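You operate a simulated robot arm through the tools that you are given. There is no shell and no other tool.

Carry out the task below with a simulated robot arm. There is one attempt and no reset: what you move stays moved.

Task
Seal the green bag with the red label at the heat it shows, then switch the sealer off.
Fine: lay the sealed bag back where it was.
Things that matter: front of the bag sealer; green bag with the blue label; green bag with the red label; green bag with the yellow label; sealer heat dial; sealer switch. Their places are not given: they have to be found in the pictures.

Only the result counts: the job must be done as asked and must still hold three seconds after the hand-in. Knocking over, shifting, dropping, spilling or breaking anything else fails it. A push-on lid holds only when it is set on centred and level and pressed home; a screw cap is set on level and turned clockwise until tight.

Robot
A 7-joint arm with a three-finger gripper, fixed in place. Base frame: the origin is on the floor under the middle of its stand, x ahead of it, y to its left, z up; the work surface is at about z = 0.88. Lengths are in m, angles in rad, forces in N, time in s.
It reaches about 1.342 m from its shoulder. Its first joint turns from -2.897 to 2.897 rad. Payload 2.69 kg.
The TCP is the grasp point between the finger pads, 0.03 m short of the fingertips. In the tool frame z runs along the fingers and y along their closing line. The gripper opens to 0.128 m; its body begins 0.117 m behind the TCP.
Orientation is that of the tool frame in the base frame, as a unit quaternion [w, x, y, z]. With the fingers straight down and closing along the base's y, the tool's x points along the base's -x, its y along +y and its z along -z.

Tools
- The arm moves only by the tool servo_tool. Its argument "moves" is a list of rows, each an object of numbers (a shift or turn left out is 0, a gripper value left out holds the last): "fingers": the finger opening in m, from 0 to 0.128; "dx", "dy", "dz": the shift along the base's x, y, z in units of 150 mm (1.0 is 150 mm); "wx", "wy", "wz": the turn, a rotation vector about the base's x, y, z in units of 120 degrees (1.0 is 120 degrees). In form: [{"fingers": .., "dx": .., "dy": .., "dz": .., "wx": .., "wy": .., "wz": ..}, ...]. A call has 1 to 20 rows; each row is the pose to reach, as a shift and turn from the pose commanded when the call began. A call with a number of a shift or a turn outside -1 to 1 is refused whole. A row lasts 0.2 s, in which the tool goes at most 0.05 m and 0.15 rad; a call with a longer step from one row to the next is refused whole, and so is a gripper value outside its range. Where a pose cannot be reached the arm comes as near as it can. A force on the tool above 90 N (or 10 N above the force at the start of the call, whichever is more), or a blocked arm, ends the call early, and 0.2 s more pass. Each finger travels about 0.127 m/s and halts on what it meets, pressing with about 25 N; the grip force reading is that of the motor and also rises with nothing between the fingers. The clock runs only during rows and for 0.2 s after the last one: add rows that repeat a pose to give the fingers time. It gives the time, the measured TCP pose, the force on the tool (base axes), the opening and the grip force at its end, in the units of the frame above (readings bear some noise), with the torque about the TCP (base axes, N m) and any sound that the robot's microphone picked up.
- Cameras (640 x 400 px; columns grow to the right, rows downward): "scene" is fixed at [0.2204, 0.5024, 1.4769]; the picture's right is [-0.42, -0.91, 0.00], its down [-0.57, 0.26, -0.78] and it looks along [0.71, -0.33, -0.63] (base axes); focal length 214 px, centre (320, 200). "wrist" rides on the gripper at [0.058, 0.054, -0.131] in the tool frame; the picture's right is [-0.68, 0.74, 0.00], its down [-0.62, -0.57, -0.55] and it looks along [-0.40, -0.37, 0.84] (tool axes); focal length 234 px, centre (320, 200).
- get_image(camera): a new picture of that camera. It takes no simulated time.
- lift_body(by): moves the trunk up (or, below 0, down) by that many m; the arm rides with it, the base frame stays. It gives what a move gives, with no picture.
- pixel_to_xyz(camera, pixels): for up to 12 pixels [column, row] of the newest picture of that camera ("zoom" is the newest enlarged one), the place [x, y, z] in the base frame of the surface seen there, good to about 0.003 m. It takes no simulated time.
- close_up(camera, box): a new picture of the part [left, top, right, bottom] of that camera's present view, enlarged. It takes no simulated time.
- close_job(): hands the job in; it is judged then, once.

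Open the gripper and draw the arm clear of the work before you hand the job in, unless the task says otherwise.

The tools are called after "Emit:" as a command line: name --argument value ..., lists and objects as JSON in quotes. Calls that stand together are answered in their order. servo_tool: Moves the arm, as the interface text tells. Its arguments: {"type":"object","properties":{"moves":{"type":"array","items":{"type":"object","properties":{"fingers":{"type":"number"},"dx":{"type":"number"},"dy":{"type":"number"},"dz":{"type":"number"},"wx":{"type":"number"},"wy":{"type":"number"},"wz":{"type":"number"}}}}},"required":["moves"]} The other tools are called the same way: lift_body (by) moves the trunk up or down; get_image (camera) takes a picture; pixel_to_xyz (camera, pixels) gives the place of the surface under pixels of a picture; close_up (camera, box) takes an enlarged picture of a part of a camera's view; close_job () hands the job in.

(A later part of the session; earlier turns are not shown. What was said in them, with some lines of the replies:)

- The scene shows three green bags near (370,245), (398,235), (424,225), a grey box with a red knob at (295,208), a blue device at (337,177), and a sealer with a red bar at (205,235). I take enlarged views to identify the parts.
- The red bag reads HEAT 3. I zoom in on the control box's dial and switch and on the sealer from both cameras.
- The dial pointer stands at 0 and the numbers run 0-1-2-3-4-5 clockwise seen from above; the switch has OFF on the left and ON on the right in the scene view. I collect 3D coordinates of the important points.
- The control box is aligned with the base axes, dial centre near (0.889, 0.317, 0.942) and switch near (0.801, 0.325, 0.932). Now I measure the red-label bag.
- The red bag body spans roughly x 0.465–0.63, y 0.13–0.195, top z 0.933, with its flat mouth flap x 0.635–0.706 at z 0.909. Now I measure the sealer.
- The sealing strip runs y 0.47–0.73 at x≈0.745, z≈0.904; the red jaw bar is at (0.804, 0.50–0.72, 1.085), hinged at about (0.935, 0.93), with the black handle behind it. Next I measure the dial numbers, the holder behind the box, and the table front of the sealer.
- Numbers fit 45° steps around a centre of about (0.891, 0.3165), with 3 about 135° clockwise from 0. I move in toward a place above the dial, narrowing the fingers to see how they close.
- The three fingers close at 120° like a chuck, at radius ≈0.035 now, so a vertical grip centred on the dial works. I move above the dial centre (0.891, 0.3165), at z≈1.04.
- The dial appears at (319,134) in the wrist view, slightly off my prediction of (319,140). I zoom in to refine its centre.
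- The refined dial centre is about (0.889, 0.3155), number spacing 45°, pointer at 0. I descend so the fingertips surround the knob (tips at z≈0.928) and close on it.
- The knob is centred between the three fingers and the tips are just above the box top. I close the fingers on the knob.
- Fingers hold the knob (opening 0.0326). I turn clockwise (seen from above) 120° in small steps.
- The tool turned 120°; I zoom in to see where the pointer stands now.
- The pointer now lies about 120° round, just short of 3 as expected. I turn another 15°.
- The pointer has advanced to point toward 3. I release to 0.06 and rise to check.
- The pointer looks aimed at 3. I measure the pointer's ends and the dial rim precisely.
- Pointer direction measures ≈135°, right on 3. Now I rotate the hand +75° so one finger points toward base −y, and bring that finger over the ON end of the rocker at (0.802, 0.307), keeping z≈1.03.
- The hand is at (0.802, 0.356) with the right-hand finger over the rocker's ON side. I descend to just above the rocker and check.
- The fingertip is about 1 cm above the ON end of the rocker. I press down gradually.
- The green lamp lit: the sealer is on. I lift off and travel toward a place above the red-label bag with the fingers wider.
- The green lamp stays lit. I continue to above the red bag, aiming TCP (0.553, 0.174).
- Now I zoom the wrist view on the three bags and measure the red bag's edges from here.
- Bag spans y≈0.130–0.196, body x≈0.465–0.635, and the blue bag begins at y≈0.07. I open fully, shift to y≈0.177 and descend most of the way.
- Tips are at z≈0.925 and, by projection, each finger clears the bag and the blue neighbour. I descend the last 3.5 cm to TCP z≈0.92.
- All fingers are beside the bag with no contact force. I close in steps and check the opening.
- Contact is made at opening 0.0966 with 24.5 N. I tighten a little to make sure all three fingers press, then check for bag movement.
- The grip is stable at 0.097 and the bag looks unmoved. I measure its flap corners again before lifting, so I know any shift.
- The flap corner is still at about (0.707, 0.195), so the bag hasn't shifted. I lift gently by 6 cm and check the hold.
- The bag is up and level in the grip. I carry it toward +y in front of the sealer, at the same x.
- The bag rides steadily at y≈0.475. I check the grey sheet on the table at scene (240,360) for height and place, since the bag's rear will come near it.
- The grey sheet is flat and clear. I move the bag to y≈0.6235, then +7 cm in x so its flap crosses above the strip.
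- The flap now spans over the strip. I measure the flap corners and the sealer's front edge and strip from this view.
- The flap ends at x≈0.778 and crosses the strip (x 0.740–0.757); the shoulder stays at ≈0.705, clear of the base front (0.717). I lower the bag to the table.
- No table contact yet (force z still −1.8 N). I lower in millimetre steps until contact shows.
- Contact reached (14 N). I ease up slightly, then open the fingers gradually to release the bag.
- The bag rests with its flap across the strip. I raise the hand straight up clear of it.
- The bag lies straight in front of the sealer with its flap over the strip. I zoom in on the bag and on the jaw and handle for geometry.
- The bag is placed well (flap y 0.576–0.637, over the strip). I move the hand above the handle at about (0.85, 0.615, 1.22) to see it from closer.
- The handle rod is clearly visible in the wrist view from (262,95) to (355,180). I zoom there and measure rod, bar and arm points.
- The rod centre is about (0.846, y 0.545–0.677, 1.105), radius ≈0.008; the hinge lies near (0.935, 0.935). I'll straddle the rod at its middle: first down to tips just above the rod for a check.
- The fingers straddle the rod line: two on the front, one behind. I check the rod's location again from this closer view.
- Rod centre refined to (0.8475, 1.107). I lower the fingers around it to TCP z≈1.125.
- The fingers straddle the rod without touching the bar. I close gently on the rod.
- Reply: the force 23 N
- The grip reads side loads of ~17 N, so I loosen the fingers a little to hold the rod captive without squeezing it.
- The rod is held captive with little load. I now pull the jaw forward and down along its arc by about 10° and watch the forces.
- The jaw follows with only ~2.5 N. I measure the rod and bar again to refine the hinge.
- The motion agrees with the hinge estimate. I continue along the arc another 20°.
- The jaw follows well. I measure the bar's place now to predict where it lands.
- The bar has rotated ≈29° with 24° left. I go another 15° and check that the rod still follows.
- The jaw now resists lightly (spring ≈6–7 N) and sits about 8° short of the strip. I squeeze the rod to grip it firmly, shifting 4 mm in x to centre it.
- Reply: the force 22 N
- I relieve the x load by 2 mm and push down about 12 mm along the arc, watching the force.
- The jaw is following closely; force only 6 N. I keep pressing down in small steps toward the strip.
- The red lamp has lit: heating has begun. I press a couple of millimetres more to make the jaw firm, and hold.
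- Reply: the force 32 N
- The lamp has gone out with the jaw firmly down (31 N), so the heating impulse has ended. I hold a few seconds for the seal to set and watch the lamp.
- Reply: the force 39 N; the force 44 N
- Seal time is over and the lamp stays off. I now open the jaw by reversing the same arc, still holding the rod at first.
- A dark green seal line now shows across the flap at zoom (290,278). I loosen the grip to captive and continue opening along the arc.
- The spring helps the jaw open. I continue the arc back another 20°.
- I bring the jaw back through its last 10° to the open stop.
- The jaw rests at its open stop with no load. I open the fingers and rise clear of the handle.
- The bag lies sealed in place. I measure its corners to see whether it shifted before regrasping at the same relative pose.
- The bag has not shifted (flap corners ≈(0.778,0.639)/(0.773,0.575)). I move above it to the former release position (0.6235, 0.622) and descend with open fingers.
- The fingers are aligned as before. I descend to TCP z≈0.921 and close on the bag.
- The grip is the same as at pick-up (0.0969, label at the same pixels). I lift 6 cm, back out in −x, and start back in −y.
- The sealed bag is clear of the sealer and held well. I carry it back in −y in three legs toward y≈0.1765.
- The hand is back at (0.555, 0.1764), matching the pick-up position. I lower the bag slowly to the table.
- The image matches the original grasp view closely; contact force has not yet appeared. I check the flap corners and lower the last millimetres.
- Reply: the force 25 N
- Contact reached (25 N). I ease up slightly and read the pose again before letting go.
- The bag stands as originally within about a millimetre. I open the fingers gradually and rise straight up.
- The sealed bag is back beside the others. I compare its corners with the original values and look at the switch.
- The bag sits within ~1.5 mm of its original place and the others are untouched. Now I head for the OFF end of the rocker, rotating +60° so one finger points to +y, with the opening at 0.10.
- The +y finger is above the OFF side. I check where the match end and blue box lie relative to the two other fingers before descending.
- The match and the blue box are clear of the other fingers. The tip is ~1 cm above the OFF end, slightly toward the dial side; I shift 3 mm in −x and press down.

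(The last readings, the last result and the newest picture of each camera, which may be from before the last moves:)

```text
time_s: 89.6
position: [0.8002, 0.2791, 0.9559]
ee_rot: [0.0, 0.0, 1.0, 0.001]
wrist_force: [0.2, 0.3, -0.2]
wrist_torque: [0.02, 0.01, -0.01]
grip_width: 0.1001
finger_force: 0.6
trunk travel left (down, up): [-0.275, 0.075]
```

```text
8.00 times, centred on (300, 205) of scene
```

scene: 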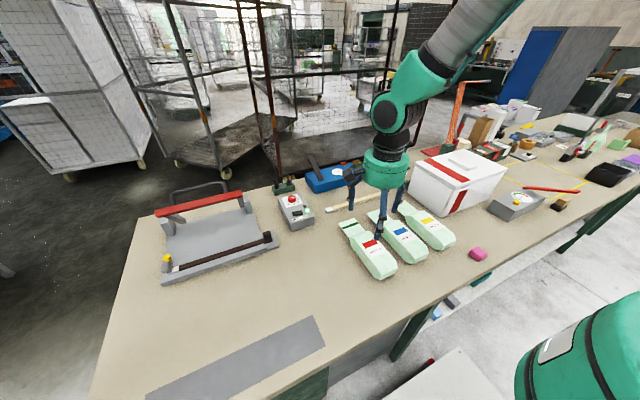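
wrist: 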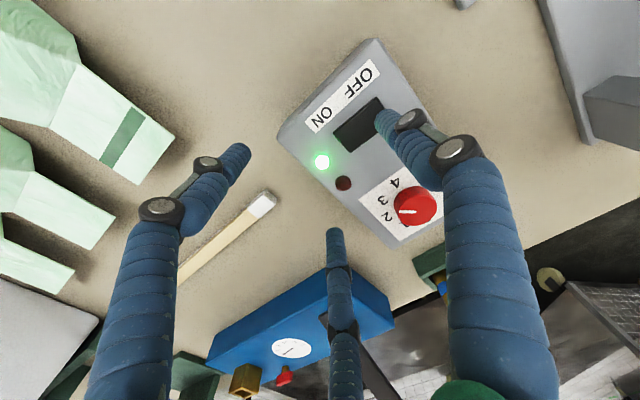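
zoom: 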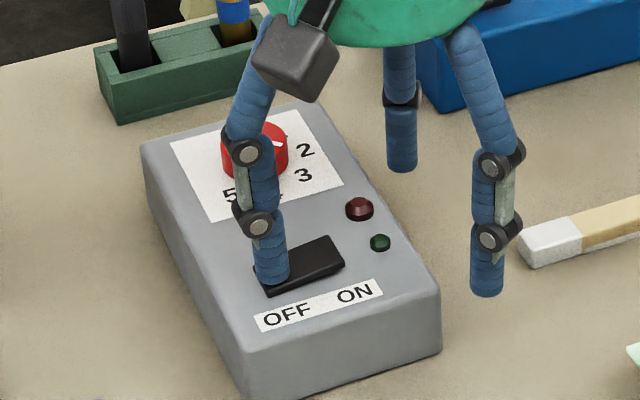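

The green lamp is out and the rocker has tipped to OFF. I lift off and draw the arm back clear of the work.

Emit:
servo_tool --moves '[{"fingers": 0.1, "dz": 0.1}, {"fingers": 0.1, "dz": 0.3}, {"fingers": 0.1, "dz": 0.6}, {"fingers": 0.1, "dz": 0.9}, {"fingers": 0.11, "dz": 1.0}, {"fingers": 0.128, "dz": 1.0}]'

Emit:
servo_tool --moves '[{"fingers": 0.128, "dx": -0.2, "dy": 0.05, "dz": 0.2}, {"fingers": 0.128, "dx": -0.4, "dy": 0.1, "dz": 0.4}, {"fingers": 0.128, "dx": -0.6, "dy": 0.2, "dz": 0.6}, {"fingers": 0.128, "dx": -0.8, "dy": 0.3, "dz": 0.8}, {"fingers": 0.128, "dx": -1.0, "dy": 0.4, "dz": 1.0}, {"fingers": 0.128, "dx": -1.0, "dy": 0.4, "dz": 1.0}]'

Emit:
get_image --camera "scene"

Emit:
close_up --camera "scene" --box '[260, 170, 340, 240]'

Emit:
close_up --camera "scene" --box '[330, 190, 470, 290]'

Emit:
close_up --camera "scene" --box '[140, 170, 300, 290]'

```text
time_s: 91.0
position: [0.8002, 0.2788, 1.1054]
ee_rot: [0.0, 0.0, 1.0, 0.0]
wrist_force: [-1.2, -0.6, -0.9]
wrist_torque: [0.02, -0.02, 0.0]
grip_width: 0.1281
finger_force: 0.1
trunk travel left (down, up): [-0.275, 0.075]
```

```text
time_s: 92.4
position: [0.6478, 0.3401, 1.2548]
ee_rot: [0.0, 0.0, 1.0, 0.0]
wrist_force: [-1.0, 0.8, 1.1]
wrist_torque: [0.0, -0.07, 0.04]
grip_width: 0.128
finger_force: 0.1
trunk travel left (down, up): [-0.275, 0.075]
```

```text
taken
```

scene: 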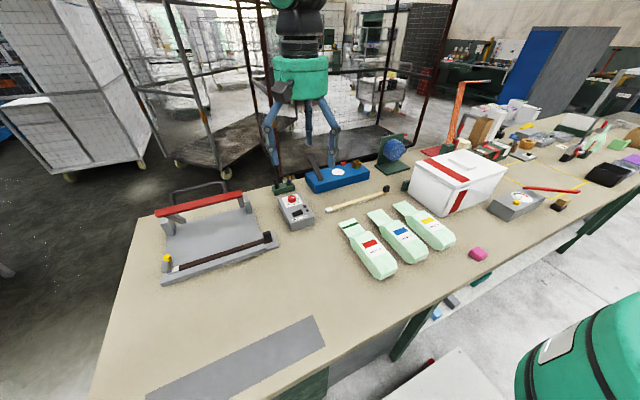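

```text
5.71 times, centred on (300, 205) of scene
```

zoom: 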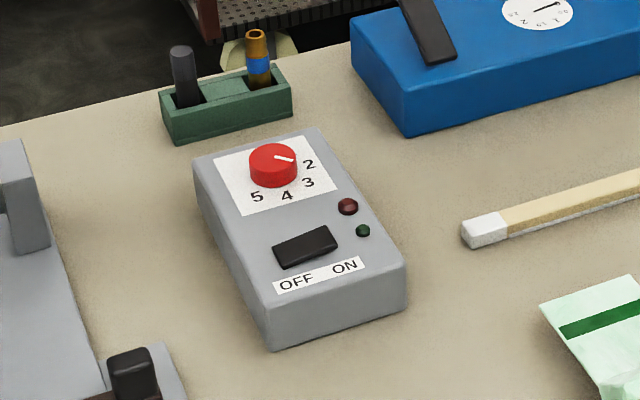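

```text
4.00 times, centred on (400, 240) of scene
```

zoom: 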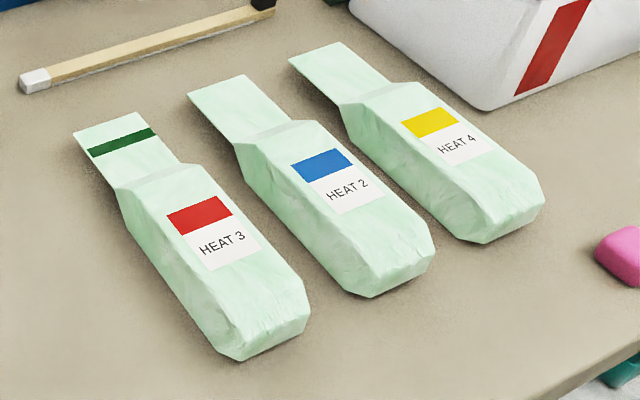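

```text
3.33 times, centred on (220, 230) of scene
```

zoom: 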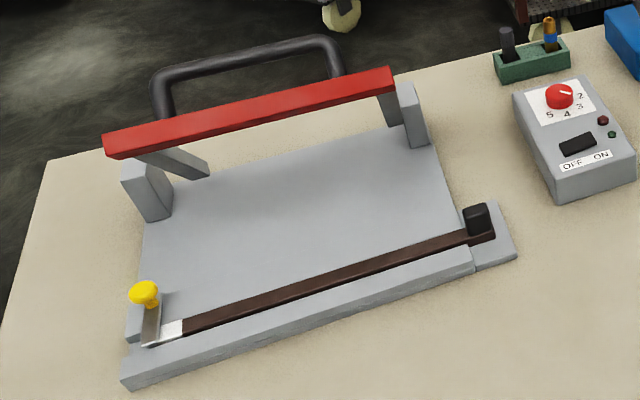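

The final pictures show everything in order:
- **Bag:** the red-label bag has its dark green seal line and lies back in its place.
- **Sealer:** the lamps are out, the rocker is at OFF, and the jaw is open.
- **Surroundings:** nothing else has moved, and the arm is clear with the gripper open.

I hand the job in.

Emit:
close_job

```text
The job is handed in.
```

I sealed the green bag with the red label at heat 3, the setting on its label, and then switched the sealer off. The job is handed in; I haven't seen the judging result.

- **Seal:** a dark green seal line runs across the bag's mouth. The red heating lamp came on when the jaw closed and went out by itself while I held it shut.
- **Bag position:** the sealed bag is back within about 2 mm of where it started. The blue- and yellow-label bags were not moved.
- **Sealer:** the switch is at OFF, both lamps are out, the jaw is open, and the sealer has not shifted. The dial still points to 3.
- **Arm:** the gripper is open and clear of the work.
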